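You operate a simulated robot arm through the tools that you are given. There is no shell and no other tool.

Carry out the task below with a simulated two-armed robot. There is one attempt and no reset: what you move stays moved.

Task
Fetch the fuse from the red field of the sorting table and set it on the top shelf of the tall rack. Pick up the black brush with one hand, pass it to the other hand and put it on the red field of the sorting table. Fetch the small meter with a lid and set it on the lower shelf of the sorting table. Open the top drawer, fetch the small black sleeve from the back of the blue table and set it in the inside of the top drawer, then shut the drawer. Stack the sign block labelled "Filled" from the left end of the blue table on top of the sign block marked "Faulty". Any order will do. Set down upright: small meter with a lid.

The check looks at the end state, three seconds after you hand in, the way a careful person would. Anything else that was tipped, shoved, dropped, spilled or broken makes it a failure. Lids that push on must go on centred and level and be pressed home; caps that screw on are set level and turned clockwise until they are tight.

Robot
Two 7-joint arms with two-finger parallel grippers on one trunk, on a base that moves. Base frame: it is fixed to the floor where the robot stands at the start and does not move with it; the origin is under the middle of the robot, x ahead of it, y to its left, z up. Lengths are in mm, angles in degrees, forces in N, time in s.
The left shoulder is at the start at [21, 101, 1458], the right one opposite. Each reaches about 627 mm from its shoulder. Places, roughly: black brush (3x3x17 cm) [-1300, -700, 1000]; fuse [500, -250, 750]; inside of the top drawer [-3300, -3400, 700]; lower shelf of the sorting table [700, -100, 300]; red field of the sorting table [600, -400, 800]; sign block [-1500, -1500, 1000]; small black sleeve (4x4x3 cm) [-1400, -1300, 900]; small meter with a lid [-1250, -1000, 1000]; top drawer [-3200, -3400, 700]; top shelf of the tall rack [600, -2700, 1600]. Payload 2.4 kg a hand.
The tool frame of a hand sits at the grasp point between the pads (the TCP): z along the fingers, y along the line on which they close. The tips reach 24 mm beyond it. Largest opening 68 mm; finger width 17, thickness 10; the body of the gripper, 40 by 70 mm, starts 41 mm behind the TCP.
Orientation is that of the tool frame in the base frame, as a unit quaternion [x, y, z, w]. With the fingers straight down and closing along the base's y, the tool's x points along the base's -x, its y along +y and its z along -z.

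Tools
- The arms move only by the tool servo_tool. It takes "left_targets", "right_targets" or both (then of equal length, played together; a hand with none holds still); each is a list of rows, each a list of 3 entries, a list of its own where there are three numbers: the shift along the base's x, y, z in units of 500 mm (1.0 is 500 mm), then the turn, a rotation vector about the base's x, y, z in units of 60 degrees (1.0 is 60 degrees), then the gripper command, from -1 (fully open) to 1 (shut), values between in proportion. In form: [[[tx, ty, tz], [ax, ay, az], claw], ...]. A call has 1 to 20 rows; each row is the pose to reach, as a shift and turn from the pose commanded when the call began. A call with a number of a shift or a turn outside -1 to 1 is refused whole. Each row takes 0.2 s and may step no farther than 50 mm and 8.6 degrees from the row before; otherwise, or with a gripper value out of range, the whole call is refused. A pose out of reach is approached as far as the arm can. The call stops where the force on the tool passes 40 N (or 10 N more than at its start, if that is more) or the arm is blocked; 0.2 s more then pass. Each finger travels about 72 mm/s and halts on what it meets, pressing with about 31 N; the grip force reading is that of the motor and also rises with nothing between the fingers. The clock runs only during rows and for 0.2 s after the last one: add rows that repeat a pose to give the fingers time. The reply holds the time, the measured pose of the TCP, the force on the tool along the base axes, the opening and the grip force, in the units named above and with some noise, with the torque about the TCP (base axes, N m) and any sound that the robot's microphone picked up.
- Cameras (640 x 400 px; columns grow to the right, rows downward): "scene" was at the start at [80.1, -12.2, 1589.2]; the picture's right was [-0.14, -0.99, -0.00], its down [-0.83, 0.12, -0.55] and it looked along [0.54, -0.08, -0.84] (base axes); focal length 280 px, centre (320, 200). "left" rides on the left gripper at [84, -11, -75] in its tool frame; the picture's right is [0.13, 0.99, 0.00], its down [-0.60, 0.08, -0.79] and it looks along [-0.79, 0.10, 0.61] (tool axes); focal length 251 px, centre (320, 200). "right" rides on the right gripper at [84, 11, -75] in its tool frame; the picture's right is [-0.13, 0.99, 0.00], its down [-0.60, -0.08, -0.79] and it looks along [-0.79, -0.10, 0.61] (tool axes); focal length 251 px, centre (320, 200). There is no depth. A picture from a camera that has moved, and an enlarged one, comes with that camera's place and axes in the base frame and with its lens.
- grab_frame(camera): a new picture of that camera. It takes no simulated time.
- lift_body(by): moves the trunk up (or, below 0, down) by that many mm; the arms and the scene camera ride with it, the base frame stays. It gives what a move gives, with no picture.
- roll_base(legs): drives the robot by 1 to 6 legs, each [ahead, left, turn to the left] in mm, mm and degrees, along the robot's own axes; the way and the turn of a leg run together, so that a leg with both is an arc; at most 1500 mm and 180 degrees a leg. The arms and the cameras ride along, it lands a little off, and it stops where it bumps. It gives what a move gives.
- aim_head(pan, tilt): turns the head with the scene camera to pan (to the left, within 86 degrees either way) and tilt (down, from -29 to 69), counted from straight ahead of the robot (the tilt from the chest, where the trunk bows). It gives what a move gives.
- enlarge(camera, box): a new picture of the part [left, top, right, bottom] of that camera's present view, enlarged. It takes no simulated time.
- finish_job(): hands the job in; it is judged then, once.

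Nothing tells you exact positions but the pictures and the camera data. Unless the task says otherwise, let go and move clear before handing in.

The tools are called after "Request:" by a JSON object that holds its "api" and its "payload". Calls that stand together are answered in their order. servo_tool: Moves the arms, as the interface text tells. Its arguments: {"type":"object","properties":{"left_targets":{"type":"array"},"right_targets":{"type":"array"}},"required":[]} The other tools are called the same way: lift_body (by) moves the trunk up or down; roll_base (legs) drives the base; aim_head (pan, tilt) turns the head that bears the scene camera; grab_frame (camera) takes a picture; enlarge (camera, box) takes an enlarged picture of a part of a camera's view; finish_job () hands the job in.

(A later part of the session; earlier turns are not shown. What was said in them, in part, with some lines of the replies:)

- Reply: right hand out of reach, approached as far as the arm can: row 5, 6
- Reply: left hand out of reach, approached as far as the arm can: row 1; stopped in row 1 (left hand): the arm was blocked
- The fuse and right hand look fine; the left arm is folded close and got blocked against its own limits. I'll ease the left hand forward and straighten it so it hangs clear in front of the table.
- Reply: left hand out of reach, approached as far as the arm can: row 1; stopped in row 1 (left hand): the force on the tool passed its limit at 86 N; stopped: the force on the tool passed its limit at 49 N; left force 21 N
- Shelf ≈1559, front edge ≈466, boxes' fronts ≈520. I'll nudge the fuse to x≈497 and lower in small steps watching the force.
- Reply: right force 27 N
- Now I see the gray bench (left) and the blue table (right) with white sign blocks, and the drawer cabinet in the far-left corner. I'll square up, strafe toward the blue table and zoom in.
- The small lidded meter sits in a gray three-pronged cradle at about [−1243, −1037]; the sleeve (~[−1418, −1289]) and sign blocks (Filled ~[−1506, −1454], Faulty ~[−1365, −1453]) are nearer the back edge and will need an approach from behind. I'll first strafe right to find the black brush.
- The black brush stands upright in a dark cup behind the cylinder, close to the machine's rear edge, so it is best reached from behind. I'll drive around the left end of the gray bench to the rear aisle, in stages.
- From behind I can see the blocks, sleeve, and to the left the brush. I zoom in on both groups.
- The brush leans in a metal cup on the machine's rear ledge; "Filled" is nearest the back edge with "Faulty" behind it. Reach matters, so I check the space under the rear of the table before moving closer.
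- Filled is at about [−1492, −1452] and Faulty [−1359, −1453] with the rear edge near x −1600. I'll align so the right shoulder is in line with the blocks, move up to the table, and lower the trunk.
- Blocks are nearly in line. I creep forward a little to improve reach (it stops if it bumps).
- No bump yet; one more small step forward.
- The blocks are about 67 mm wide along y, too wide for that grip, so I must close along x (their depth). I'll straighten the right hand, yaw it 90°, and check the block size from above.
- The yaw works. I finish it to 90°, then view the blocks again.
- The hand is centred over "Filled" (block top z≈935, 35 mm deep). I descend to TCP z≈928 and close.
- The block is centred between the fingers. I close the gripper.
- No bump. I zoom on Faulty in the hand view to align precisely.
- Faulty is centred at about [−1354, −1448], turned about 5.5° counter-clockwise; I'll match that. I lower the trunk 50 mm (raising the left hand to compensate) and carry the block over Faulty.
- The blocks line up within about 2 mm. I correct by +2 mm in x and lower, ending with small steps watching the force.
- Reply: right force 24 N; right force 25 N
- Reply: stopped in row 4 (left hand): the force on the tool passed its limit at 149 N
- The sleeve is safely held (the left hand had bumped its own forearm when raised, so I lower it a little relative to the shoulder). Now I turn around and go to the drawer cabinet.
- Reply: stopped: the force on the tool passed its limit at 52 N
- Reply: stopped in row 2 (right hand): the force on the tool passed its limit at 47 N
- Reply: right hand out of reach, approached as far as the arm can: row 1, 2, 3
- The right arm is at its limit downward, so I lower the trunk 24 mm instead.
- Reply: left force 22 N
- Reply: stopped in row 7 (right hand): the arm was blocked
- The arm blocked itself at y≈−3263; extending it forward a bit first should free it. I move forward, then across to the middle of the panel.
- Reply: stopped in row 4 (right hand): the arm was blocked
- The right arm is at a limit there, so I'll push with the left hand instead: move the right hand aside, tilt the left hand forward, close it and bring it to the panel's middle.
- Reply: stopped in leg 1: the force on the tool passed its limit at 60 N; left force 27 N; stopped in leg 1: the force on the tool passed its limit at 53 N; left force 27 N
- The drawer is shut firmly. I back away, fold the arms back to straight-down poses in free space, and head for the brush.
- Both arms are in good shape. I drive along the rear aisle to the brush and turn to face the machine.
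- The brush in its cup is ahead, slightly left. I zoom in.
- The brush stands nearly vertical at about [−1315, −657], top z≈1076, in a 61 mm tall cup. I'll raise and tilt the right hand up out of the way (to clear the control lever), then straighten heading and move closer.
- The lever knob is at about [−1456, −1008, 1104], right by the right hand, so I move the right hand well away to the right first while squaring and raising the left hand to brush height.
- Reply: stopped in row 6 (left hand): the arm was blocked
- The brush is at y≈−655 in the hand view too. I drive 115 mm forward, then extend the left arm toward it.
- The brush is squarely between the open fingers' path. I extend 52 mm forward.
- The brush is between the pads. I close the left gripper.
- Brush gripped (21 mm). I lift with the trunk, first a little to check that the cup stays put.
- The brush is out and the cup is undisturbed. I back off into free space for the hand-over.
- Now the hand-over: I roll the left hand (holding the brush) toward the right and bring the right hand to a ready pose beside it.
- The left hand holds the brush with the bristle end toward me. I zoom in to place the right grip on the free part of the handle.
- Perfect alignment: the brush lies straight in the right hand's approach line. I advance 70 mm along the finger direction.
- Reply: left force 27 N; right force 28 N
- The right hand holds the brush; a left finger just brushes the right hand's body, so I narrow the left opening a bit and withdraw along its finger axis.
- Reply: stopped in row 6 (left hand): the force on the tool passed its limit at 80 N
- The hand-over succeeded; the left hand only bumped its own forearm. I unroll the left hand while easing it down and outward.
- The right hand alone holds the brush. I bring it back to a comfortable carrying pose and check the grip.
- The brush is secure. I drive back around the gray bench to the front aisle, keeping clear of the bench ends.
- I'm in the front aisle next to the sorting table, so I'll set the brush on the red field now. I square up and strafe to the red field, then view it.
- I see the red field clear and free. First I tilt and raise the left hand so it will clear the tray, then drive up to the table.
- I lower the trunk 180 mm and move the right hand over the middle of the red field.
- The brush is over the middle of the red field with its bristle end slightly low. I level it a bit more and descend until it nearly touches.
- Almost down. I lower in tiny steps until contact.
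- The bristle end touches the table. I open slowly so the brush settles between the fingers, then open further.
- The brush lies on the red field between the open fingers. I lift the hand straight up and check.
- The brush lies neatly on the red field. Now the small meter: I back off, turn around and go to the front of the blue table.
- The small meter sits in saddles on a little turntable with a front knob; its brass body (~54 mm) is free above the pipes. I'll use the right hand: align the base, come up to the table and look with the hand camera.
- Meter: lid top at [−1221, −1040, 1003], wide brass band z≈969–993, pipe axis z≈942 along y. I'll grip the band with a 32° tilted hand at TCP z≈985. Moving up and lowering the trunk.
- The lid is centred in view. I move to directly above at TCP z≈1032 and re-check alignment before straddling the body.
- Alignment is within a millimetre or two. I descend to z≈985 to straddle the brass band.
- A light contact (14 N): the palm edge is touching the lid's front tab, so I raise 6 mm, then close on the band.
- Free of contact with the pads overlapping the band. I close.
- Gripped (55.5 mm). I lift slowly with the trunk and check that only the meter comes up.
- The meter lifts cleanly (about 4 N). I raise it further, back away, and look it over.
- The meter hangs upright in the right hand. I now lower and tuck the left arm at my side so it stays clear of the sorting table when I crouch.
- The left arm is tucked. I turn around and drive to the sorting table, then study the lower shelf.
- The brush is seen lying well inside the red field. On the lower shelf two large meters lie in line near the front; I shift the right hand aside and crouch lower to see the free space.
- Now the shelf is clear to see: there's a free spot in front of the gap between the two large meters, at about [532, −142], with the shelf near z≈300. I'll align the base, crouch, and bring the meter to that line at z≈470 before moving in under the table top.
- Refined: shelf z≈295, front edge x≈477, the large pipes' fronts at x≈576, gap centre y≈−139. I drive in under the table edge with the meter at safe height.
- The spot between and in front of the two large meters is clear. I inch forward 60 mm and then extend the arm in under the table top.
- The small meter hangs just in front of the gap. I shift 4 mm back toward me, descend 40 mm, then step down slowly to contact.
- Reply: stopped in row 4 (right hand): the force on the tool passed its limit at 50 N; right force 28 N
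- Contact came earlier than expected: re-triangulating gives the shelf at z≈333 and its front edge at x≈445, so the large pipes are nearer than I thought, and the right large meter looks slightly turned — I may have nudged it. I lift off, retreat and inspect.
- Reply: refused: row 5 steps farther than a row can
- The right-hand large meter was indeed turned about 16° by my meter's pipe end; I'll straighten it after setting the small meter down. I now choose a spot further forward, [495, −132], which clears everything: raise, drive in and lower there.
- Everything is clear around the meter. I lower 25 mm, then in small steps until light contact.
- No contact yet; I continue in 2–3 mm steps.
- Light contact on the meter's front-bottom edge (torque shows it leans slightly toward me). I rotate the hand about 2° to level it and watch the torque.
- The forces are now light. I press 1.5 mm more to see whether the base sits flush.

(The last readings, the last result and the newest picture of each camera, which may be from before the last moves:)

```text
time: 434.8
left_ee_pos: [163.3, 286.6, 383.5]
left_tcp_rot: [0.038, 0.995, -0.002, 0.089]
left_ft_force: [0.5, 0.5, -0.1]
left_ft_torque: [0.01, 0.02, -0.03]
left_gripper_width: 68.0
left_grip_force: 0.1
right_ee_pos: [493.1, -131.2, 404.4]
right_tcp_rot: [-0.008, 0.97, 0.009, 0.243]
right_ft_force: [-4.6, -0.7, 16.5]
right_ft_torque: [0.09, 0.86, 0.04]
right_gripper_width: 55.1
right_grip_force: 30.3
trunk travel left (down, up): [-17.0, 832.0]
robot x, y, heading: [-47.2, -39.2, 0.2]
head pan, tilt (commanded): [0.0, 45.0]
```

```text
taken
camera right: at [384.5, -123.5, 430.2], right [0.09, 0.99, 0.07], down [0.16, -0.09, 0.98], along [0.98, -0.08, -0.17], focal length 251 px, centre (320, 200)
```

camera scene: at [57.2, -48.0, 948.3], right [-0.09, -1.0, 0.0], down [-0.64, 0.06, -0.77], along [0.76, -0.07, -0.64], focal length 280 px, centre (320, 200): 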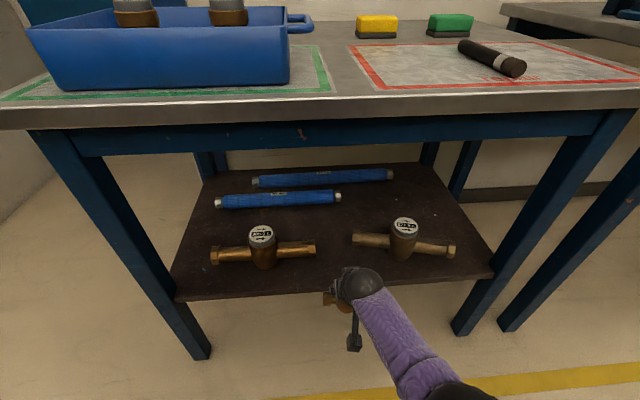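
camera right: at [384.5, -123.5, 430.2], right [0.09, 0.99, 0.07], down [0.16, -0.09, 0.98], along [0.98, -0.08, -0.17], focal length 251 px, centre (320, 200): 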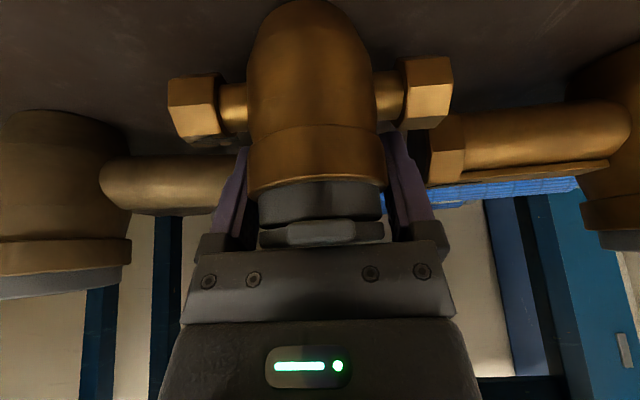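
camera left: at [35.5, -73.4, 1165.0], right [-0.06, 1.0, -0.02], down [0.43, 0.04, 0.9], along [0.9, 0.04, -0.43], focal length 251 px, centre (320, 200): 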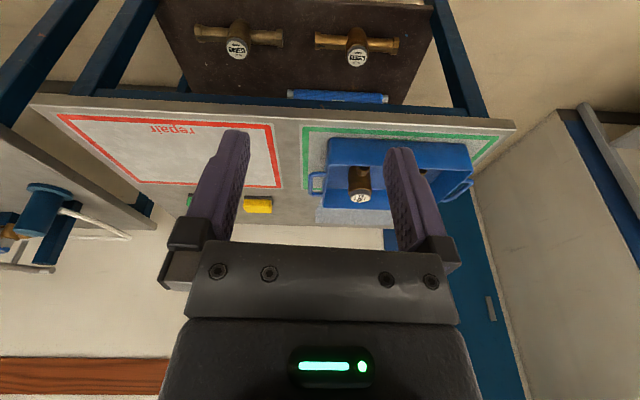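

From the image geometry the meter has shifted in the grip so that it is vertical at a hand tilt of about 26°. I relieve the pressure, rotate 2° more, and touch down again.

Request:
{"api": "servo_tool", "payload": {"right_targets": [[[0, 0, 0.006], [0, 0, 0], 1], [[0, 0, 0.006], [0, 0.017, 0], 1], [[0, 0, 0.006], [0, 0.035, 0], 1], [[0, 0, 0.003], [0, 0.035, 0], 1], [[0, 0, 0.003], [0, 0.035, 0], 1]]}}

Request:
{"api": "servo_tool", "payload": {"right_targets": [[[0, 0, -0.003], [0, 0, 0], 1], [[0, 0, -0.003], [0, 0, 0], 1]]}}

Request:
{"api": "servo_tool", "payload": {"right_targets": [[[0, 0, -0.002], [0, 0, 0], 1], [[0, 0, -0.002], [0, 0, 0], 1]]}}

```text
time: 436.0
left_ee_pos: [162.7, 285.0, 385.0]
left_tcp_rot: [0.038, 0.995, -0.003, 0.088]
left_ft_force: [-0.5, 0.4, 0.8]
left_ft_torque: [-0.03, -0.03, 0.02]
left_gripper_width: 68.0
left_grip_force: 0.2
right_ee_pos: [493.0, -131.2, 404.9]
right_tcp_rot: [-0.007, 0.975, 0.009, 0.224]
right_ft_force: [-2.1, -0.9, 5.6]
right_ft_torque: [0.0, 0.03, -0.02]
right_gripper_width: 55.2
right_grip_force: 31.1
trunk travel left (down, up): [-17.0, 832.0]
robot x, y, heading: [-49.7, -41.1, 0.2]
head pan, tilt (commanded): [0.0, 45.0]
```

```text
time: 436.6
left_ee_pos: [162.0, 284.8, 384.8]
left_tcp_rot: [0.037, 0.995, -0.002, 0.089]
left_ft_force: [1.2, 0.2, 0.5]
left_ft_torque: [0.02, 0.01, -0.02]
left_gripper_width: 68.1
left_grip_force: 0.1
right_ee_pos: [494.0, -130.9, 403.8]
right_tcp_rot: [-0.008, 0.974, 0.009, 0.226]
right_ft_force: [-4.9, -0.2, 20.1]
right_ft_torque: [0.11, -0.01, 0.02]
right_gripper_width: 55.3
right_grip_force: 30.6
trunk travel left (down, up): [-17.0, 832.0]
robot x, y, heading: [-48.7, -38.2, 0.4]
head pan, tilt (commanded): [0.0, 45.0]
```

```text
time: 437.2
left_ee_pos: [163.6, 285.8, 384.0]
left_tcp_rot: [0.038, 0.995, -0.002, 0.088]
left_ft_force: [0.2, 0.0, -0.5]
left_ft_torque: [0.02, 0.0, 0.0]
left_gripper_width: 68.3
left_grip_force: 0.0
right_ee_pos: [494.8, -130.7, 404.1]
right_tcp_rot: [-0.008, 0.974, 0.009, 0.226]
right_ft_force: [-6.3, -0.5, 31.6]
right_ft_torque: [0.19, 0.0, 0.04]
right_gripper_width: 55.1
right_grip_force: 30.9
trunk travel left (down, up): [-17.0, 832.0]
robot x, y, heading: [-52.4, -40.3, 0.2]
head pan, tilt (commanded): [0.0, 45.0]
```

Now the torque vanished: the base sits flush and upright. I relieve the pressure, open just enough, and lift the fingers straight up.

Request:
{"api": "servo_tool", "payload": {"right_targets": [[[0, 0, 0.005], [0, 0, 0], 1], [[0, 0, 0.005], [0, 0, 0], -0.6], [[0, 0, 0.005], [0, 0, 0], -0.72], [[0, 0, 0.005], [0, 0, 0], -0.76], [[0, 0, 0.005], [0, 0, 0], -0.76]]}}

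Request:
{"api": "grab_frame", "payload": {"camera": "right"}}

```text
time: 438.4
left_ee_pos: [163.9, 286.1, 383.6]
left_tcp_rot: [0.038, 0.995, -0.002, 0.088]
left_ft_force: [0.2, -0.2, 0.2]
left_ft_torque: [0.0, -0.02, 0.01]
left_gripper_width: 68.2
left_grip_force: 0.1
right_ee_pos: [493.3, -130.3, 402.2]
right_tcp_rot: [-0.007, 0.975, 0.009, 0.222]
right_ft_force: [-0.5, 0.1, 1.6]
right_ft_torque: [0.02, 0.03, -0.01]
right_gripper_width: 59.8
right_grip_force: 0.0
trunk travel left (down, up): [-17.0, 832.0]
robot x, y, heading: [-48.3, -36.6, 0.2]
head pan, tilt (commanded): [0.0, 45.0]
```

```text
taken
camera right: at [385.8, -123.6, 433.7], right [0.1, 0.99, 0.07], down [0.2, -0.09, 0.98], along [0.97, -0.08, -0.21], focal length 251 px, centre (320, 200)
```

right: 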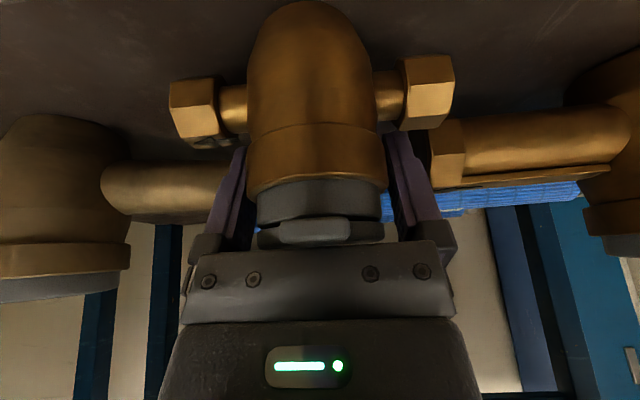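

Released and standing. I lift vertically.

Request:
{"api": "servo_tool", "payload": {"right_targets": [[[0, 0, 0.02], [0, 0, 0], -0.78], [[0, 0, 0.05], [0, 0, 0], -0.85], [[0, 0, 0.09], [0, 0, 0], -1], [[0, 0, 0.13], [0, 0, 0], -1], [[-0.04, 0, 0.15], [0, 0, 0], -1], [[-0.1, 0, 0.15], [0, 0, 0], -1], [[-0.17, 0, 0.15], [0, 0, 0], -1], [[-0.24, 0, 0.15], [0, 0, 0], -1], [[-0.24, 0, 0.15], [0, 0, 0], -1]]}}

Request:
{"api": "grab_frame", "payload": {"camera": "right"}}

Request:
{"api": "enlarge", "payload": {"camera": "scene", "box": [180, 170, 540, 340]}}

```text
time: 440.4
left_ee_pos: [164.0, 285.7, 383.9]
left_tcp_rot: [0.038, 0.995, -0.003, 0.088]
left_ft_force: [-0.1, -0.6, 0.0]
left_ft_torque: [-0.03, -0.02, -0.01]
left_gripper_width: 68.1
left_grip_force: 0.0
right_ee_pos: [374.5, -129.5, 479.1]
right_tcp_rot: [-0.008, 0.975, 0.009, 0.224]
right_ft_force: [0.1, -0.6, 0.2]
right_ft_torque: [0.02, -0.01, 0.0]
right_gripper_width: 67.9
right_grip_force: 0.0
trunk travel left (down, up): [-17.0, 832.0]
robot x, y, heading: [-51.4, -40.3, 0.1]
head pan, tilt (commanded): [0.0, 45.0]
```

```text
taken
camera right: at [266.1, -122.7, 509.2], right [0.1, 0.99, 0.07], down [0.2, -0.09, 0.98], along [0.97, -0.08, -0.21], focal length 251 px, centre (320, 200)
```

right: 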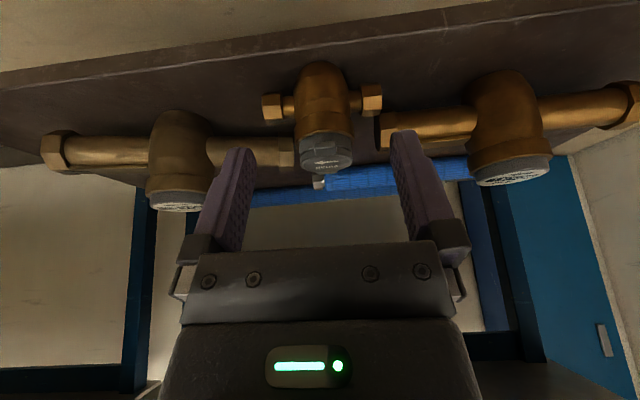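

```text
1.78 times, centred on (360, 255) of scene
camera zoom: at [162.4, -39.8, 941.2], right [0.0, -1.0, 0.0], down [-0.71, 0.0, -0.71], along [0.71, 0.0, -0.71], focal length 497 px, centre (249, 102)
```

zoom: 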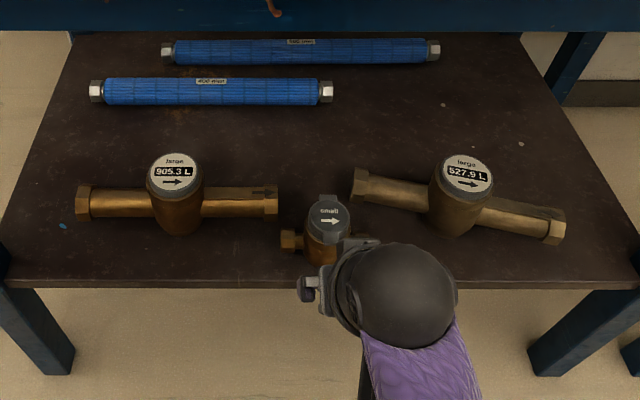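

The small meter stands upright on the shelf. Now I'll straighten the right-hand large meter (turned ~15°): I'll push its near right end gently back. First I shift the base right with the hand held clear.

Request:
{"api": "roll_base", "payload": {"legs": [[-60, 0, 0], [0, -300, 0]]}}

Request:
{"api": "servo_tool", "payload": {"right_targets": [[[0, 0, -0.02], [0, 0, 0], 0], [[0, 0, -0.04], [0, 0, 0], 1], [[0, 0, -0.06], [0, 0, 0], 1], [[0, 0, -0.08], [0, 0, 0], 1], [[0, 0, -0.08], [0, 0, 0], 1]]}}

Request:
{"api": "aim_head", "payload": {"pan": 0, "tilt": 42}}

Request:
{"api": "grab_frame", "payload": {"camera": "scene"}}

Request:
{"api": "grab_frame", "payload": {"camera": "right"}}

```text
time: 443.0
left_ee_pos: [106.1, -18.0, 384.3]
left_tcp_rot: [0.039, 0.995, -0.003, 0.088]
left_ft_force: [-0.4, 0.1, 0.0]
left_ft_torque: [0.01, 0.01, -0.02]
left_gripper_width: 68.2
left_grip_force: 0.1
right_ee_pos: [315.6, -434.9, 479.0]
right_tcp_rot: [-0.006, 0.975, 0.008, 0.223]
right_ft_force: [-0.7, 0.8, -0.2]
right_ft_torque: [-0.04, 0.02, 0.03]
right_gripper_width: 67.9
right_grip_force: 0.1
trunk travel left (down, up): [-17.0, 832.0]
robot x, y, heading: [-109.5, -343.3, -0.1]
head pan, tilt (commanded): [0.0, 45.0]
```

```text
time: 444.2
left_ee_pos: [105.7, -17.6, 385.2]
left_tcp_rot: [0.039, 0.995, -0.003, 0.087]
left_ft_force: [-0.1, -1.3, 0.2]
left_ft_torque: [-0.01, -0.01, 0.02]
left_gripper_width: 67.6
left_grip_force: 0.1
right_ee_pos: [315.9, -434.5, 438.1]
right_tcp_rot: [-0.008, 0.975, 0.009, 0.223]
right_ft_force: [-0.2, 0.4, 0.3]
right_ft_torque: [-0.03, 0.02, -0.01]
right_gripper_width: 0.0
right_grip_force: 23.3
trunk travel left (down, up): [-17.0, 832.0]
robot x, y, heading: [-110.8, -342.7, 0.0]
head pan, tilt (commanded): [0.0, 45.0]
```

```text
time: 444.9
left_ee_pos: [104.5, -18.9, 384.7]
left_tcp_rot: [0.039, 0.995, -0.003, 0.089]
left_ft_force: [-0.5, -0.5, 0.4]
left_ft_torque: [0.01, 0.01, -0.01]
left_gripper_width: 68.1
left_grip_force: 0.1
right_ee_pos: [316.1, -434.8, 437.8]
right_tcp_rot: [-0.006, 0.975, 0.009, 0.222]
right_ft_force: [0.6, -0.5, -0.5]
right_ft_torque: [-0.01, -0.01, -0.04]
right_gripper_width: 0.1
right_grip_force: 23.5
trunk travel left (down, up): [-17.0, 832.0]
robot x, y, heading: [-111.3, -340.3, 0.2]
head pan, tilt (commanded): [0.0, 42.0]
```

```text
taken
camera scene: at [105.8, -344.0, 945.4], right [0.0, -1.0, 0.0], down [-0.67, 0.0, -0.74], along [0.74, 0.0, -0.67], focal length 280 px, centre (320, 200)
```

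scene: 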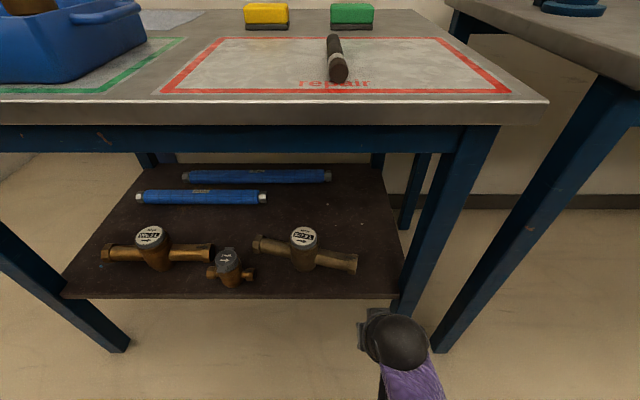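

```text
taken
camera right: at [208.5, -426.5, 468.6], right [0.1, 0.99, 0.07], down [0.2, -0.09, 0.98], along [0.97, -0.08, -0.21], focal length 251 px, centre (320, 200)
```

right: 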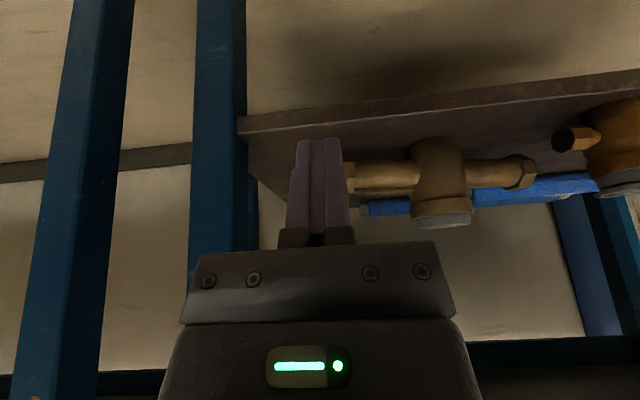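

I can see the layout well. I lower the closed right hand to pipe height in front of the shelf, then drive close.

Request:
{"api": "servo_tool", "payload": {"right_targets": [[[0, 0.006, -0.04], [0, 0, 0], 1], [[0, 0.012, -0.08], [0, 0, 0], 1], [[0, 0.014, -0.12], [0, 0, 0], 1], [[0, 0.014, -0.12], [0, 0, 0], 1]]}}

Request:
{"api": "roll_base", "payload": {"legs": [[90, 0, 0]]}}

Request:
{"api": "grab_frame", "payload": {"camera": "right"}}

Request:
{"api": "enlarge", "payload": {"camera": "scene", "box": [180, 180, 480, 330]}}

```text
time: 445.9
left_ee_pos: [105.1, -18.3, 384.4]
left_tcp_rot: [0.038, 0.995, -0.003, 0.088]
left_ft_force: [0.0, -0.4, -0.4]
left_ft_torque: [0.02, 0.0, -0.01]
left_gripper_width: 68.4
left_grip_force: 0.2
right_ee_pos: [314.9, -425.3, 378.6]
right_tcp_rot: [-0.007, 0.975, 0.009, 0.223]
right_ft_force: [-0.1, -0.8, -0.3]
right_ft_torque: [0.0, 0.0, 0.0]
right_gripper_width: 0.1
right_grip_force: 23.5
trunk travel left (down, up): [-17.0, 832.0]
robot x, y, heading: [-110.8, -340.9, -0.1]
head pan, tilt (commanded): [0.0, 42.0]
```

```text
time: 446.9
left_ee_pos: [196.0, -17.8, 383.8]
left_tcp_rot: [0.04, 0.995, -0.002, 0.088]
left_ft_force: [-0.1, -0.1, -0.5]
left_ft_torque: [0.0, -0.02, -0.03]
left_gripper_width: 68.0
left_grip_force: 0.1
right_ee_pos: [405.5, -426.0, 379.0]
right_tcp_rot: [-0.006, 0.975, 0.009, 0.223]
right_ft_force: [0.0, 0.1, -0.3]
right_ft_torque: [0.02, -0.01, 0.0]
right_gripper_width: 0.2
right_grip_force: 23.9
trunk travel left (down, up): [-17.0, 832.0]
robot x, y, heading: [-19.7, -339.9, -0.2]
head pan, tilt (commanded): [0.0, 42.0]
```

```text
taken
camera right: at [297.0, -418.9, 409.2], right [0.1, 0.99, 0.07], down [0.2, -0.09, 0.98], along [0.97, -0.08, -0.21], focal length 251 px, centre (320, 200)
```

right: 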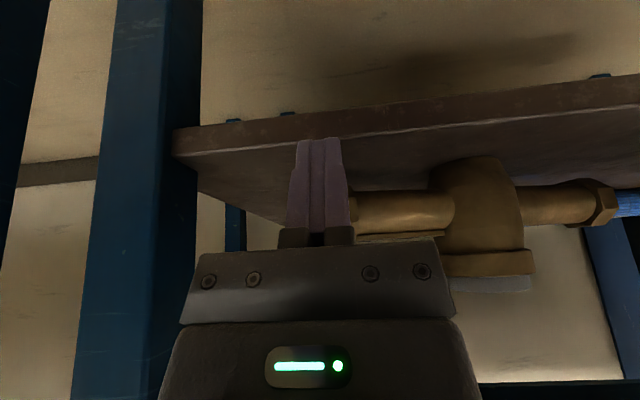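

```text
2.13 times, centred on (330, 255) of scene
camera zoom: at [195.8, -344.3, 945.5], right [0.0, -1.0, 0.0], down [-0.67, 0.0, -0.74], along [0.74, 0.0, -0.67], focal length 597 px, centre (299, 83)
```

zoom: 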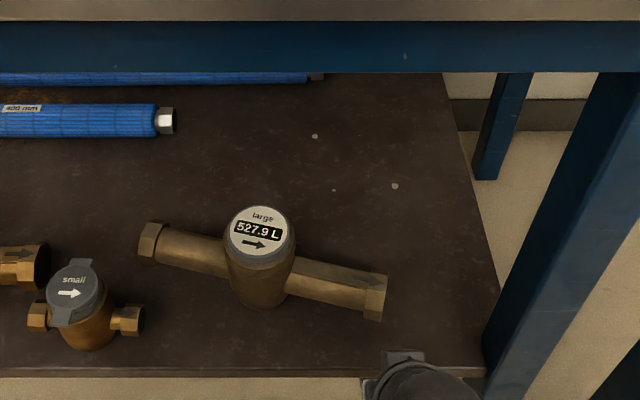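

The right end's hex is at about [507, −423]; body centre seems unchanged, so it needs a pure rotation: pushing this end about 32 mm away. I advance to near contact first.

Request:
{"api": "servo_tool", "payload": {"right_targets": [[[0.04, 0, 0], [0, 0, 0], 1], [[0.08, 0, 0], [0, 0, 0], 1], [[0.12, 0, 0], [0, 0, 0], 1], [[0.136, 0, 0], [0, 0, 0], 1], [[0.136, 0, 0], [0, 0, 0], 1]]}}

Request:
{"api": "enlarge", "payload": {"camera": "scene", "box": [180, 180, 480, 330]}}

Request:
{"api": "grab_frame", "payload": {"camera": "right"}}

```text
time: 448.1
left_ee_pos: [196.1, -18.2, 383.8]
left_tcp_rot: [0.04, 0.995, -0.003, 0.088]
left_ft_force: [0.6, 1.3, 1.0]
left_ft_torque: [0.0, 0.02, -0.02]
left_gripper_width: 67.8
left_grip_force: 0.1
right_ee_pos: [472.9, -427.6, 378.1]
right_tcp_rot: [-0.006, 0.975, 0.009, 0.223]
right_ft_force: [-1.7, -4.3, -1.7]
right_ft_torque: [-0.02, 0.08, -0.06]
right_gripper_width: 0.0
right_grip_force: 23.0
trunk travel left (down, up): [-17.0, 832.0]
robot x, y, heading: [-15.9, -344.5, -0.1]
head pan, tilt (commanded): [0.0, 42.0]
```

```text
2.13 times, centred on (330, 255) of scene
camera zoom: at [195.9, -344.6, 945.4], right [0.0, -1.0, 0.0], down [-0.67, 0.0, -0.74], along [0.74, 0.0, -0.67], focal length 597 px, centre (299, 83)
```

zoom: 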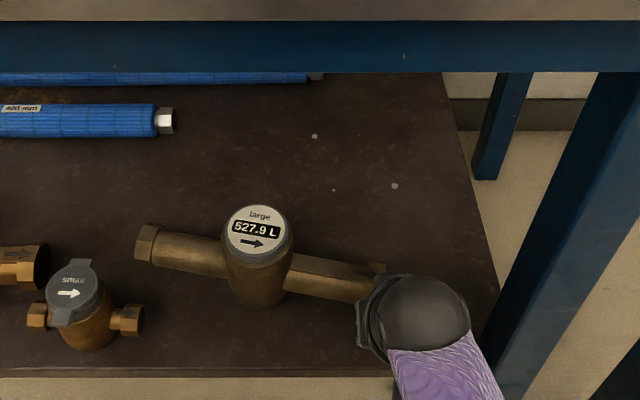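

```text
taken
camera right: at [365.5, -419.7, 409.2], right [0.1, 0.99, 0.07], down [0.2, -0.09, 0.98], along [0.97, -0.08, -0.21], focal length 251 px, centre (320, 200)
```

right: 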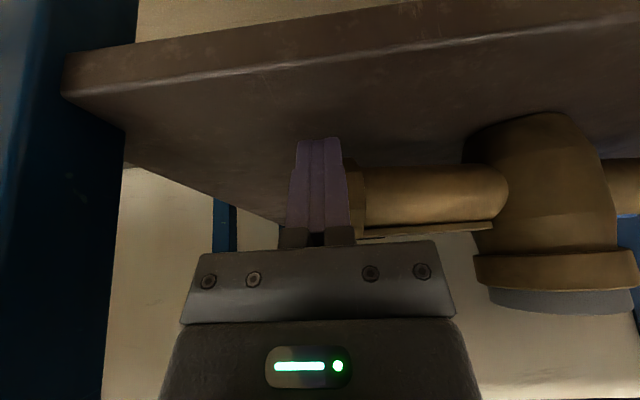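

My fingers are just beyond the pipe's end (touching its end face), so I back off, shift 27 mm inward, and then push on the front of the pipe.

Request:
{"api": "servo_tool", "payload": {"right_targets": [[[-0.02, -0.004, 0], [0, 0, 0], 1], [[-0.07, -0.004, 0], [0, 0, 0], 1], [[-0.1, 0.02, 0], [0, 0, 0], 1], [[-0.1, 0.056, 0], [0, 0, 0], 1], [[-0.1, 0.056, 0], [0, 0, 0], 1]]}}

Request:
{"api": "grab_frame", "payload": {"camera": "right"}}

Request:
{"api": "enlarge", "payload": {"camera": "scene", "box": [180, 180, 480, 330]}}

```text
time: 449.4
left_ee_pos: [195.0, -17.9, 382.5]
left_tcp_rot: [0.04, 0.995, -0.003, 0.088]
left_ft_force: [0.0, 0.0, 0.5]
left_ft_torque: [-0.03, 0.02, 0.03]
left_gripper_width: 67.9
left_grip_force: 0.0
right_ee_pos: [422.9, -399.2, 379.2]
right_tcp_rot: [-0.006, 0.975, 0.008, 0.223]
right_ft_force: [0.3, -0.4, -0.2]
right_ft_torque: [0.0, 0.0, -0.03]
right_gripper_width: 0.0
right_grip_force: 23.4
trunk travel left (down, up): [-17.0, 832.0]
robot x, y, heading: [-22.1, -344.2, -0.2]
head pan, tilt (commanded): [0.0, 42.0]
```

```text
taken
camera right: at [314.8, -391.1, 409.0], right [0.1, 0.99, 0.07], down [0.2, -0.09, 0.98], along [0.97, -0.08, -0.21], focal length 251 px, centre (320, 200)
```

right: 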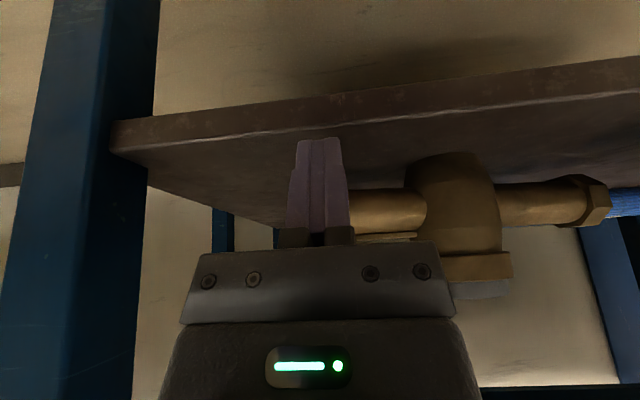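

```text
2.13 times, centred on (330, 255) of scene
camera zoom: at [195.9, -344.3, 945.5], right [0.0, -1.0, 0.0], down [-0.67, 0.0, -0.74], along [0.74, 0.0, -0.67], focal length 597 px, centre (299, 83)
```

zoom: 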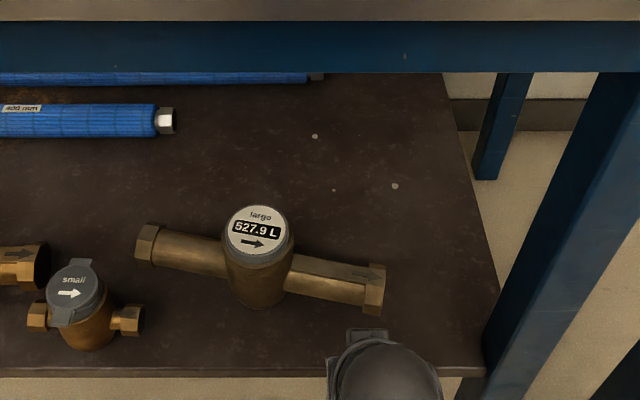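

The finger is now squarely in front of the end hex. I push forward in small increments, checking the angle.

Request:
{"api": "servo_tool", "payload": {"right_targets": [[[0.04, 0, 0], [0, 0, 0], 1], [[0.08, 0, 0], [0, 0, 0], 1], [[0.11, 0, 0], [0, 0, 0], 1], [[0.13, 0, 0], [0, 0, 0], 1], [[0.15, 0, 0], [0, 0, 0], 1], [[0.15, 0, 0], [0, 0, 0], 1]]}}

Request:
{"api": "enlarge", "payload": {"camera": "scene", "box": [180, 180, 480, 330]}}

```text
time: 450.8
left_ee_pos: [196.0, -18.7, 383.2]
left_tcp_rot: [0.04, 0.995, -0.002, 0.087]
left_ft_force: [0.2, -0.6, -0.5]
left_ft_torque: [-0.02, 0.0, 0.02]
left_gripper_width: 67.8
left_grip_force: 0.1
right_ee_pos: [497.6, -399.3, 378.6]
right_tcp_rot: [-0.006, 0.975, 0.009, 0.224]
right_ft_force: [-0.7, -0.7, -0.5]
right_ft_torque: [-0.02, 0.03, -0.03]
right_gripper_width: 0.1
right_grip_force: 24.2
trunk travel left (down, up): [-17.0, 832.0]
robot x, y, heading: [-16.4, -344.1, -0.0]
head pan, tilt (commanded): [0.0, 42.0]
```

```text
2.13 times, centred on (330, 255) of scene
camera zoom: at [195.9, -344.3, 945.5], right [0.0, -1.0, 0.0], down [-0.67, 0.0, -0.74], along [0.74, 0.0, -0.67], focal length 597 px, centre (299, 83)
```

zoom: 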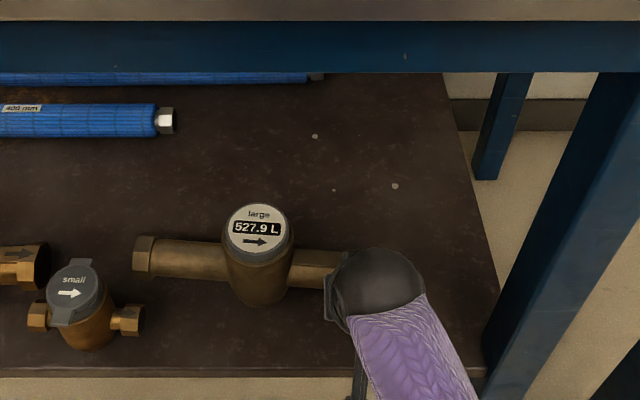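

Down to about 4°. I push another 7 mm.

Request:
{"api": "servo_tool", "payload": {"right_targets": [[[0.007, 0, 0], [0, 0, 0], 1], [[0.014, 0, 0], [0, 0, 0], 1], [[0.014, 0, 0], [0, 0, 0], 1]]}}

Request:
{"api": "enlarge", "payload": {"camera": "scene", "box": [180, 180, 480, 330]}}

```text
time: 451.6
left_ee_pos: [196.3, -17.8, 384.4]
left_tcp_rot: [0.04, 0.995, -0.002, 0.088]
left_ft_force: [-0.4, 0.6, 0.7]
left_ft_torque: [0.03, -0.01, -0.01]
left_gripper_width: 68.2
left_grip_force: 0.1
right_ee_pos: [503.3, -398.4, 379.0]
right_tcp_rot: [-0.006, 0.975, 0.008, 0.224]
right_ft_force: [-1.6, 0.3, -1.3]
right_ft_torque: [0.01, -0.03, 0.0]
right_gripper_width: 0.0
right_grip_force: 23.8
trunk travel left (down, up): [-17.0, 832.0]
robot x, y, heading: [-18.1, -341.2, 0.2]
head pan, tilt (commanded): [0.0, 42.0]
```

```text
2.13 times, centred on (330, 255) of scene
camera zoom: at [195.9, -344.3, 945.4], right [0.0, -1.0, 0.0], down [-0.67, 0.0, -0.74], along [0.74, 0.0, -0.67], focal length 597 px, centre (299, 83)
```

zoom: 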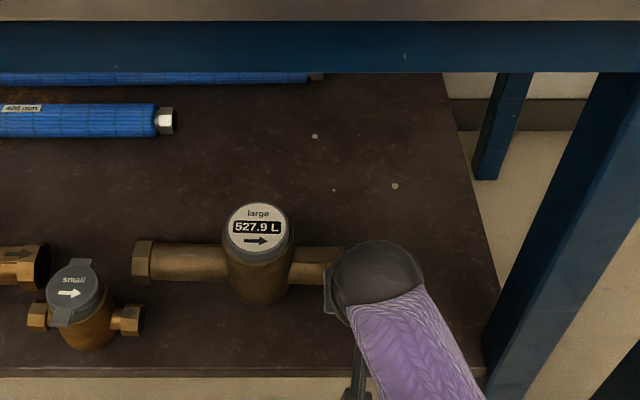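

Now within about 1°. A final 2 mm, then I retreat and inspect.

Request:
{"api": "servo_tool", "payload": {"right_targets": [[[0.004, 0, 0], [0, 0, 0], 1], [[0.004, 0, 0], [0, 0, 0], 1], [[-0.03, 0, 0.0], [0, 0, 0], 1], [[-0.1, 0, 0.02], [0, 0, 0], 1], [[-0.18, 0, 0.06], [0, 0, 0], 1], [[-0.26, 0, 0.1], [0, 0, 0], 1], [[-0.26, 0, 0.1], [0, 0, 0], 1]]}}

Request:
{"api": "roll_base", "payload": {"legs": [[-120, 0, 0]]}}

Request:
{"api": "grab_frame", "payload": {"camera": "scene"}}

Request:
{"api": "enlarge", "payload": {"camera": "scene", "box": [80, 200, 420, 320]}}

```text
time: 453.1
left_ee_pos: [196.2, -17.7, 385.7]
left_tcp_rot: [0.04, 0.995, -0.003, 0.089]
left_ft_force: [-0.3, 0.2, -0.2]
left_ft_torque: [-0.04, 0.0, -0.03]
left_gripper_width: 67.8
left_grip_force: 0.2
right_ee_pos: [390.5, -400.3, 442.6]
right_tcp_rot: [-0.007, 0.97, 0.007, 0.245]
right_ft_force: [0.3, 0.6, -0.4]
right_ft_torque: [-0.04, 0.01, 0.06]
right_gripper_width: 0.0
right_grip_force: 24.2
trunk travel left (down, up): [-17.0, 832.0]
robot x, y, heading: [-20.8, -343.5, -0.1]
head pan, tilt (commanded): [0.0, 42.0]
```

```text
time: 454.4
left_ee_pos: [75.1, -18.2, 383.8]
left_tcp_rot: [0.039, 0.995, -0.001, 0.088]
left_ft_force: [0.3, 0.6, 0.4]
left_ft_torque: [0.0, -0.06, 0.03]
left_gripper_width: 68.0
left_grip_force: 0.0
right_ee_pos: [270.0, -398.7, 442.0]
right_tcp_rot: [-0.006, 0.969, 0.008, 0.246]
right_ft_force: [0.1, -1.4, -0.1]
right_ft_torque: [-0.01, 0.03, 0.01]
right_gripper_width: 0.2
right_grip_force: 23.2
trunk travel left (down, up): [-17.0, 832.0]
robot x, y, heading: [-143.2, -339.9, -0.0]
head pan, tilt (commanded): [0.0, 42.0]
```

```text
taken
camera scene: at [74.8, -343.9, 946.3], right [0.0, -1.0, 0.0], down [-0.67, 0.0, -0.74], along [0.74, 0.0, -0.67], focal length 280 px, centre (320, 200)
```

scene: 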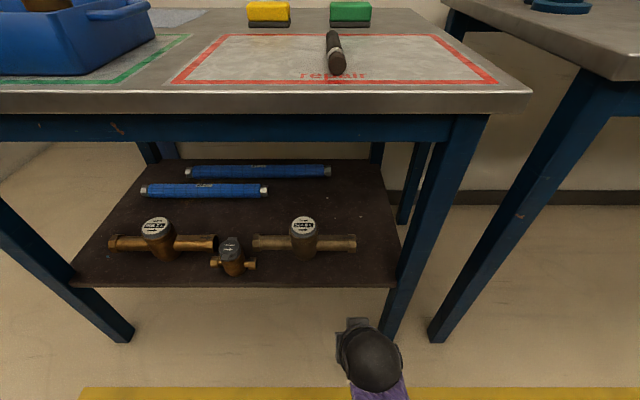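

```text
1.88 times, centred on (250, 260) of scene
camera zoom: at [74.8, -343.9, 946.3], right [0.0, -1.0, 0.0], down [-0.67, 0.0, -0.74], along [0.74, 0.0, -0.67], focal length 526 px, centre (452, 87)
```

zoom: 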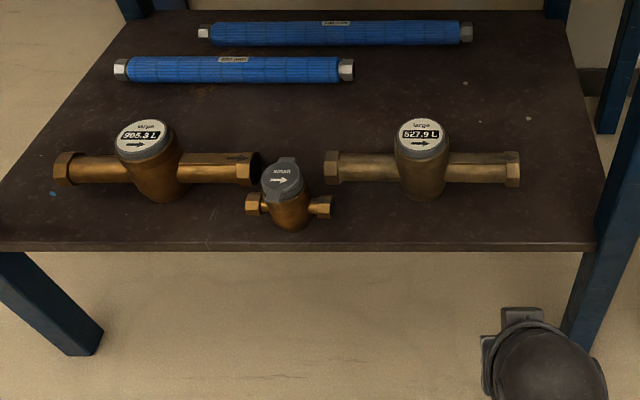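

Both large meters are aligned again and the small meter stands upright between them. I take a closer look at the small meter and the spacing, then check the rack from here.

Request:
{"api": "enlarge", "payload": {"camera": "scene", "box": [170, 210, 310, 300]}}

Request:
{"api": "grab_frame", "payload": {"camera": "right"}}

Request:
{"api": "grab_frame", "payload": {"camera": "left"}}

```text
4.44 times, centred on (240, 255) of scene
camera zoom: at [74.8, -343.9, 946.3], right [0.0, -1.0, 0.0], down [-0.67, 0.0, -0.74], along [0.74, 0.0, -0.67], focal length 1243 px, centre (676, -44)
```

zoom: 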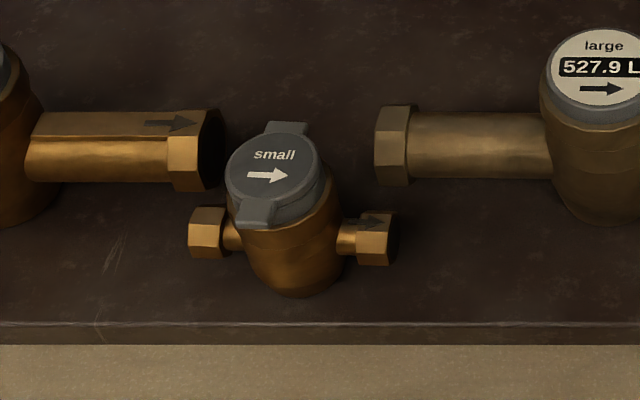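

```text
taken
camera right: at [161.8, -391.0, 468.5], right [0.1, 0.99, 0.07], down [0.16, -0.09, 0.98], along [0.98, -0.08, -0.16], focal length 251 px, centre (320, 200)
```

right: 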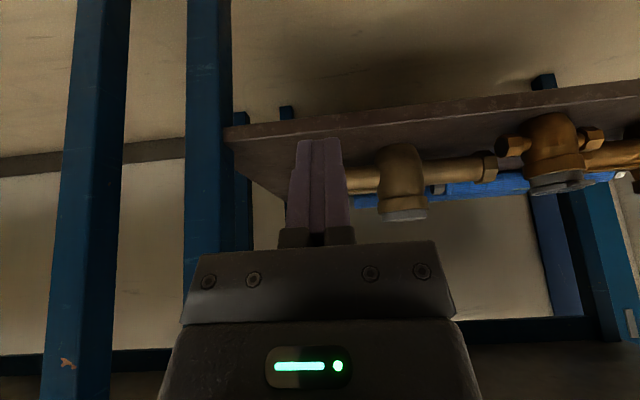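

```text
taken
camera left: at [-21.9, -20.8, 444.7], right [-0.05, 1.0, -0.02], down [0.46, 0.04, 0.89], along [0.89, 0.03, -0.46], focal length 251 px, centre (320, 200)
```

left: 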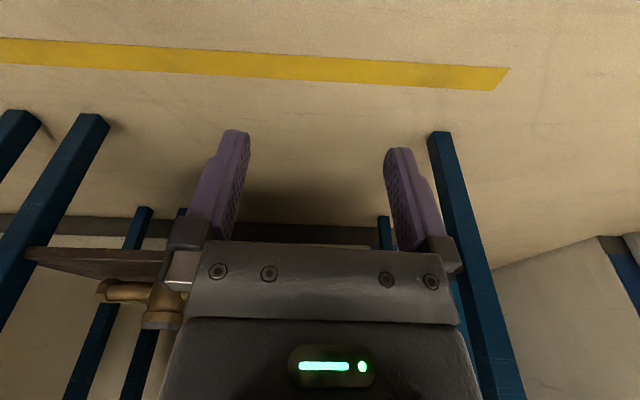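

The small meter stands upright, lid on, clear of its neighbours. I back away, stand up, and make a final visual check of the other places.

Request:
{"api": "roll_base", "payload": {"legs": [[-250, 0, 0]]}}

Request:
{"api": "lift_body", "payload": {"by": 700}}

Request:
{"api": "aim_head", "payload": {"pan": -70, "tilt": 15}}

Request:
{"api": "grab_frame", "payload": {"camera": "scene"}}

Request:
{"api": "aim_head", "payload": {"pan": 0, "tilt": 40}}

Request:
{"api": "grab_frame", "payload": {"camera": "scene"}}

```text
time: 456.2
left_ee_pos: [-179.5, -18.7, 383.9]
left_tcp_rot: [0.04, 0.995, -0.003, 0.088]
left_ft_force: [0.7, 0.0, -0.1]
left_ft_torque: [-0.03, 0.0, -0.03]
left_gripper_width: 67.9
left_grip_force: 0.0
right_ee_pos: [18.6, -400.3, 444.6]
right_tcp_rot: [-0.005, 0.969, 0.009, 0.248]
right_ft_force: [0.3, 0.2, -0.7]
right_ft_torque: [-0.03, 0.02, -0.01]
right_gripper_width: 0.0
right_grip_force: 23.2
trunk travel left (down, up): [-17.0, 832.0]
robot x, y, heading: [-393.2, -338.4, 0.1]
head pan, tilt (commanded): [0.0, 42.0]
```

```text
refused: 700 is not a number from -400 to 400
```

```text
time: 457.6
left_ee_pos: [-178.2, -18.2, 383.8]
left_tcp_rot: [0.041, 0.995, -0.003, 0.087]
left_ft_force: [0.0, 0.1, 0.7]
left_ft_torque: [-0.02, -0.01, 0.02]
left_gripper_width: 67.8
left_grip_force: 0.0
right_ee_pos: [18.5, -399.3, 445.8]
right_tcp_rot: [-0.004, 0.969, 0.009, 0.248]
right_ft_force: [-1.0, 0.3, -0.3]
right_ft_torque: [-0.01, 0.01, 0.0]
right_gripper_width: 0.0
right_grip_force: 24.0
trunk travel left (down, up): [-17.0, 832.0]
robot x, y, heading: [-394.6, -342.6, 0.1]
head pan, tilt (commanded): [-70.0, 15.0]
```

```text
taken
camera scene: at [-231.4, -432.2, 988.5], right [-0.94, -0.34, 0.0], down [-0.09, 0.24, -0.97], along [0.33, -0.91, -0.26], focal length 280 px, centre (320, 200)
```

scene: 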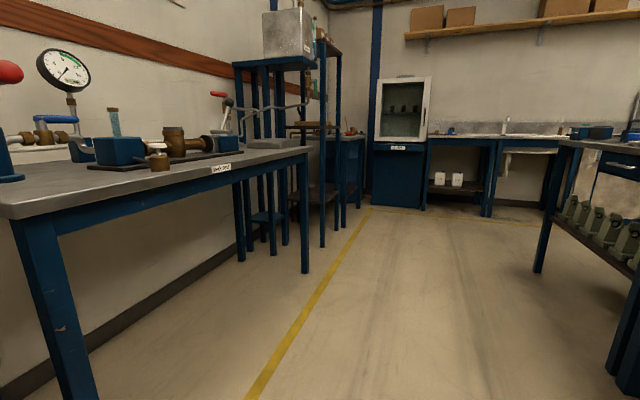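

```text
time: 459.1
left_ee_pos: [-178.8, -19.0, 385.0]
left_tcp_rot: [0.041, 0.995, -0.003, 0.088]
left_ft_force: [-0.5, 0.2, -0.3]
left_ft_torque: [-0.04, -0.01, 0.01]
left_gripper_width: 68.1
left_grip_force: 0.1
right_ee_pos: [19.4, -399.2, 445.1]
right_tcp_rot: [-0.005, 0.968, 0.009, 0.249]
right_ft_force: [0.2, 0.8, 0.1]
right_ft_torque: [0.02, -0.01, 0.0]
right_gripper_width: 0.0
right_grip_force: 23.6
trunk travel left (down, up): [-17.0, 832.0]
robot x, y, heading: [-393.5, -343.5, -0.0]
head pan, tilt (commanded): [0.0, 40.0]
```

```text
taken
camera scene: at [-178.2, -344.6, 949.0], right [0.0, -1.0, 0.0], down [-0.64, 0.0, -0.77], along [0.77, 0.0, -0.64], focal length 280 px, centre (320, 200)
```

scene: 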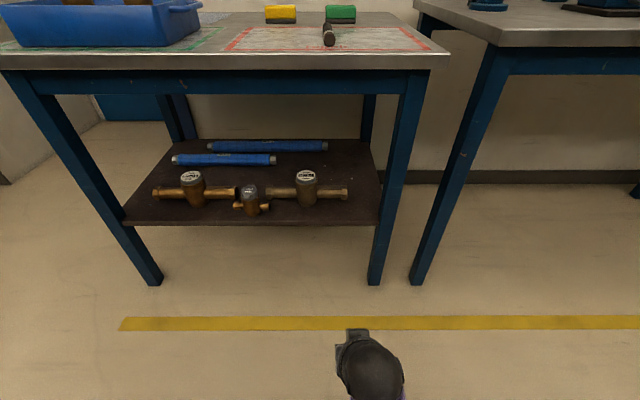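

The sorting table and its lower shelf look right. I stand up and turn for one last look at the blue table.

Request:
{"api": "lift_body", "payload": {"by": 400}}

Request:
{"api": "lift_body", "payload": {"by": 300}}

Request:
{"api": "roll_base", "payload": {"legs": [[0, 0, -110]]}}

Request:
{"api": "aim_head", "payload": {"pan": -35, "tilt": 28}}

Request:
{"api": "grab_frame", "payload": {"camera": "scene"}}

Request:
{"api": "aim_head", "payload": {"pan": 45, "tilt": 5}}

Request:
{"api": "grab_frame", "payload": {"camera": "scene"}}

```text
time: 462.9
left_ee_pos: [-178.2, -18.5, 783.7]
left_tcp_rot: [0.041, 0.995, -0.003, 0.088]
left_ft_force: [-0.2, 0.3, 0.5]
left_ft_torque: [0.03, 0.02, 0.0]
left_gripper_width: 67.9
left_grip_force: 0.0
right_ee_pos: [17.3, -399.5, 843.8]
right_tcp_rot: [-0.005, 0.969, 0.009, 0.247]
right_ft_force: [-0.1, -0.4, 0.1]
right_ft_torque: [0.02, 0.04, 0.01]
right_gripper_width: 0.0
right_grip_force: 23.7
trunk travel left (down, up): [-417.0, 432.0]
robot x, y, heading: [-391.6, -337.8, -0.2]
head pan, tilt (commanded): [0.0, 40.0]
```

```text
time: 465.9
left_ee_pos: [-179.0, -19.3, 1084.9]
left_tcp_rot: [0.041, 0.995, -0.003, 0.088]
left_ft_force: [-0.9, -0.3, 0.7]
left_ft_torque: [0.02, 0.03, 0.01]
left_gripper_width: 67.9
left_grip_force: 0.1
right_ee_pos: [18.1, -399.3, 1143.4]
right_tcp_rot: [-0.006, 0.969, 0.009, 0.248]
right_ft_force: [0.6, -0.5, -0.4]
right_ft_torque: [0.01, 0.01, 0.05]
right_gripper_width: 0.0
right_grip_force: 23.2
trunk travel left (down, up): [-717.0, 132.0]
robot x, y, heading: [-394.0, -342.9, 0.0]
head pan, tilt (commanded): [0.0, 40.0]
```

```text
time: 470.9
left_ee_pos: [-161.8, -654.3, 1083.5]
left_tcp_rot: [0.837, 0.54, -0.073, 0.048]
left_ft_force: [0.1, -1.0, 0.0]
left_ft_torque: [-0.01, -0.01, 0.0]
left_gripper_width: 68.0
left_grip_force: 0.1
right_ee_pos: [-586.7, -709.0, 1143.2]
right_tcp_rot: [0.789, 0.562, -0.198, 0.149]
right_ft_force: [0.0, -0.2, -0.2]
right_ft_torque: [0.01, -0.03, 0.02]
right_gripper_width: 0.0
right_grip_force: 23.9
trunk travel left (down, up): [-717.0, 132.0]
robot x, y, heading: [-393.2, -340.1, -109.7]
head pan, tilt (commanded): [0.0, 40.0]
```

```text
time: 471.9
left_ee_pos: [-162.2, -653.5, 1083.6]
left_tcp_rot: [0.837, 0.54, -0.074, 0.048]
left_ft_force: [-0.8, 0.0, 1.2]
left_ft_torque: [0.01, 0.0, -0.03]
left_gripper_width: 68.1
left_grip_force: 0.0
right_ee_pos: [-586.4, -709.8, 1143.6]
right_tcp_rot: [0.789, 0.562, -0.198, 0.15]
right_ft_force: [-0.3, -0.5, 0.4]
right_ft_torque: [0.01, 0.05, -0.01]
right_gripper_width: 0.1
right_grip_force: 23.5
trunk travel left (down, up): [-717.0, 132.0]
robot x, y, heading: [-391.7, -342.5, -109.6]
head pan, tilt (commanded): [-35.0, 28.0]
```

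```text
taken
camera scene: at [-473.2, -407.2, 1676.8], right [-0.58, 0.82, 0.0], down [0.38, 0.27, -0.88], along [-0.72, -0.51, -0.47], focal length 280 px, centre (320, 200)
```

scene: 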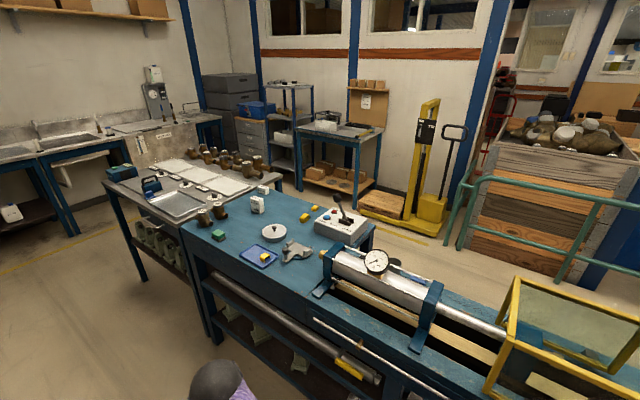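

```text
time: 473.4
left_ee_pos: [-161.4, -653.5, 1083.5]
left_tcp_rot: [0.836, 0.541, -0.074, 0.049]
left_ft_force: [0.3, -0.5, 0.9]
left_ft_torque: [-0.01, -0.01, 0.02]
left_gripper_width: 68.2
left_grip_force: 0.0
right_ee_pos: [-586.3, -710.4, 1144.0]
right_tcp_rot: [0.788, 0.563, -0.198, 0.15]
right_ft_force: [-0.7, 0.3, 0.6]
right_ft_torque: [0.04, -0.03, 0.0]
right_gripper_width: 0.1
right_grip_force: 23.5
trunk travel left (down, up): [-717.0, 132.0]
robot x, y, heading: [-393.3, -336.5, -109.7]
head pan, tilt (commanded): [45.0, 5.0]
```

```text
taken
camera scene: at [-359.7, -437.6, 1714.0], right [-0.9, -0.43, 0.0], down [-0.04, 0.08, -1.0], along [0.42, -0.9, -0.09], focal length 280 px, centre (320, 200)
```

scene: 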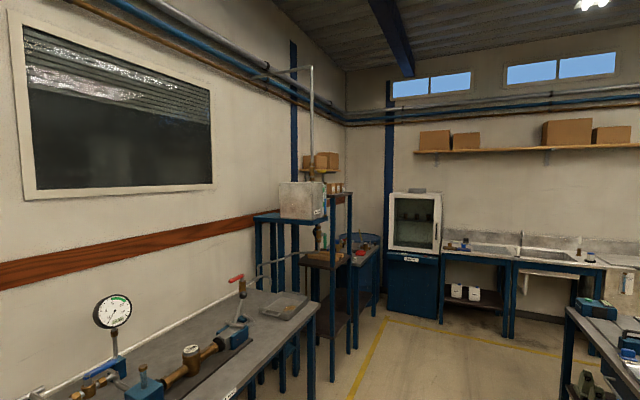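

I zoom on the block stack and the rack top from here.

Request:
{"api": "enlarge", "payload": {"camera": "scene", "box": [300, 160, 380, 220]}}

Request:
{"api": "aim_head", "payload": {"pan": -35, "tilt": 28}}

Request:
{"api": "enlarge", "payload": {"camera": "scene", "box": [190, 175, 380, 285]}}

Request:
{"api": "enlarge", "payload": {"camera": "scene", "box": [190, 60, 330, 190]}}

```text
6.67 times, centred on (340, 190) of scene
camera zoom: at [-359.7, -437.6, 1714.0], right [-0.9, -0.43, 0.0], down [-0.04, 0.08, -1.0], along [0.42, -0.9, -0.09], focal length 1865 px, centre (187, 267)
```

zoom: 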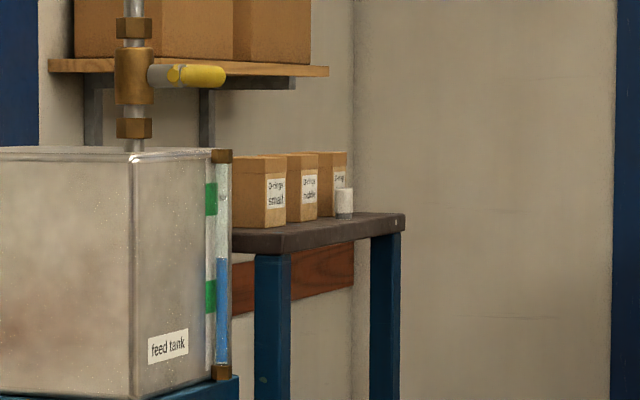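

```text
time: 474.9
left_ee_pos: [-161.5, -652.7, 1083.2]
left_tcp_rot: [0.837, 0.54, -0.073, 0.048]
left_ft_force: [0.6, 0.1, 0.0]
left_ft_torque: [-0.02, 0.03, 0.0]
left_gripper_width: 67.9
left_grip_force: 0.0
right_ee_pos: [-586.8, -710.4, 1144.0]
right_tcp_rot: [0.789, 0.562, -0.197, 0.15]
right_ft_force: [-0.1, -0.3, -1.0]
right_ft_torque: [0.01, -0.01, 0.01]
right_gripper_width: 0.1
right_grip_force: 23.9
trunk travel left (down, up): [-717.0, 132.0]
robot x, y, heading: [-394.3, -340.6, -109.9]
head pan, tilt (commanded): [-35.0, 28.0]
```

```text
3.37 times, centred on (285, 230) of scene
camera zoom: at [-473.2, -407.2, 1676.8], right [-0.58, 0.82, 0.0], down [0.38, 0.27, -0.88], along [-0.72, -0.51, -0.47], focal length 942 px, centre (438, 99)
```

zoom: 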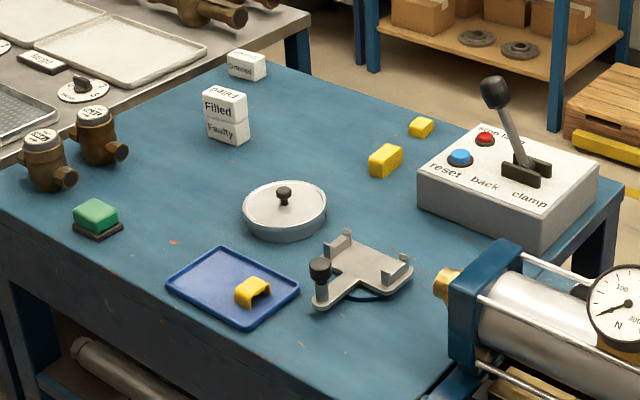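

```text
3.08 times, centred on (260, 125) of scene
camera zoom: at [-473.2, -407.2, 1676.8], right [-0.58, 0.82, 0.0], down [0.38, 0.27, -0.88], along [-0.72, -0.51, -0.47], focal length 861 px, centre (505, 431)
```

zoom: 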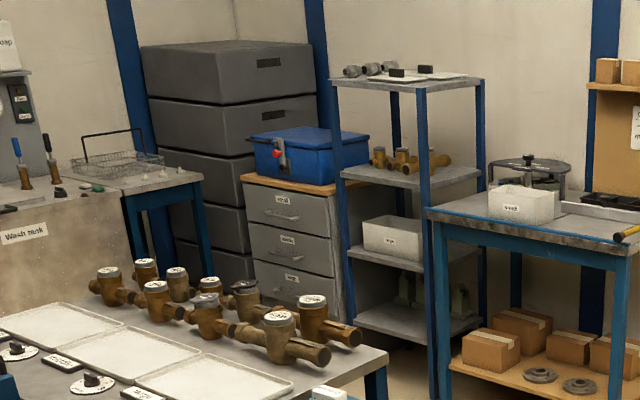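

Every place checks out: the fuse stands on the rack's top shelf, "Filled" sits on "Faulty", the drawer is shut with the sleeve inside. The brush lies on the red field, and the small meter stands upright on the lower shelf. While placing it I nudged one of the large meters on that shelf; I turned it back to about its original position. Both hands are empty and clear, so I hand the job in.

Request:
{"api": "finish_job", "payload": {}}

```text
The job is handed in.
```

I've handed the job in with all five tasks done. One thing went wrong on the way, and the check could count it against us. While setting down the small meter, I bumped the large meter marked "527.9 L" on the sorting table's lower shelf and turned it about 15°. I pushed it back straight; by camera it sits within a few millimetres of where it was.

- **Fuse:** it stands upright on the top shelf of the tall rack, in front of the gap between the "middle" and "large" O-ring boxes.
- **Black brush:** I picked it up with the left hand, passed it to the right, and laid it inside the red field.
- **Small meter:** it stands upright with its lid on, on the lower shelf, just in front of the gap between the two large meters.
- **Black sleeve:** it stands in the top drawer between the yellow clips, and the drawer is pushed fully shut.
- **Sign blocks:** "Filled" sits squarely on "Faulty".

I looked over all of these places at the end, except the inside of the shut drawer; I saw the sleeve standing before I closed it. Both grippers were empty and clear when I handed in.
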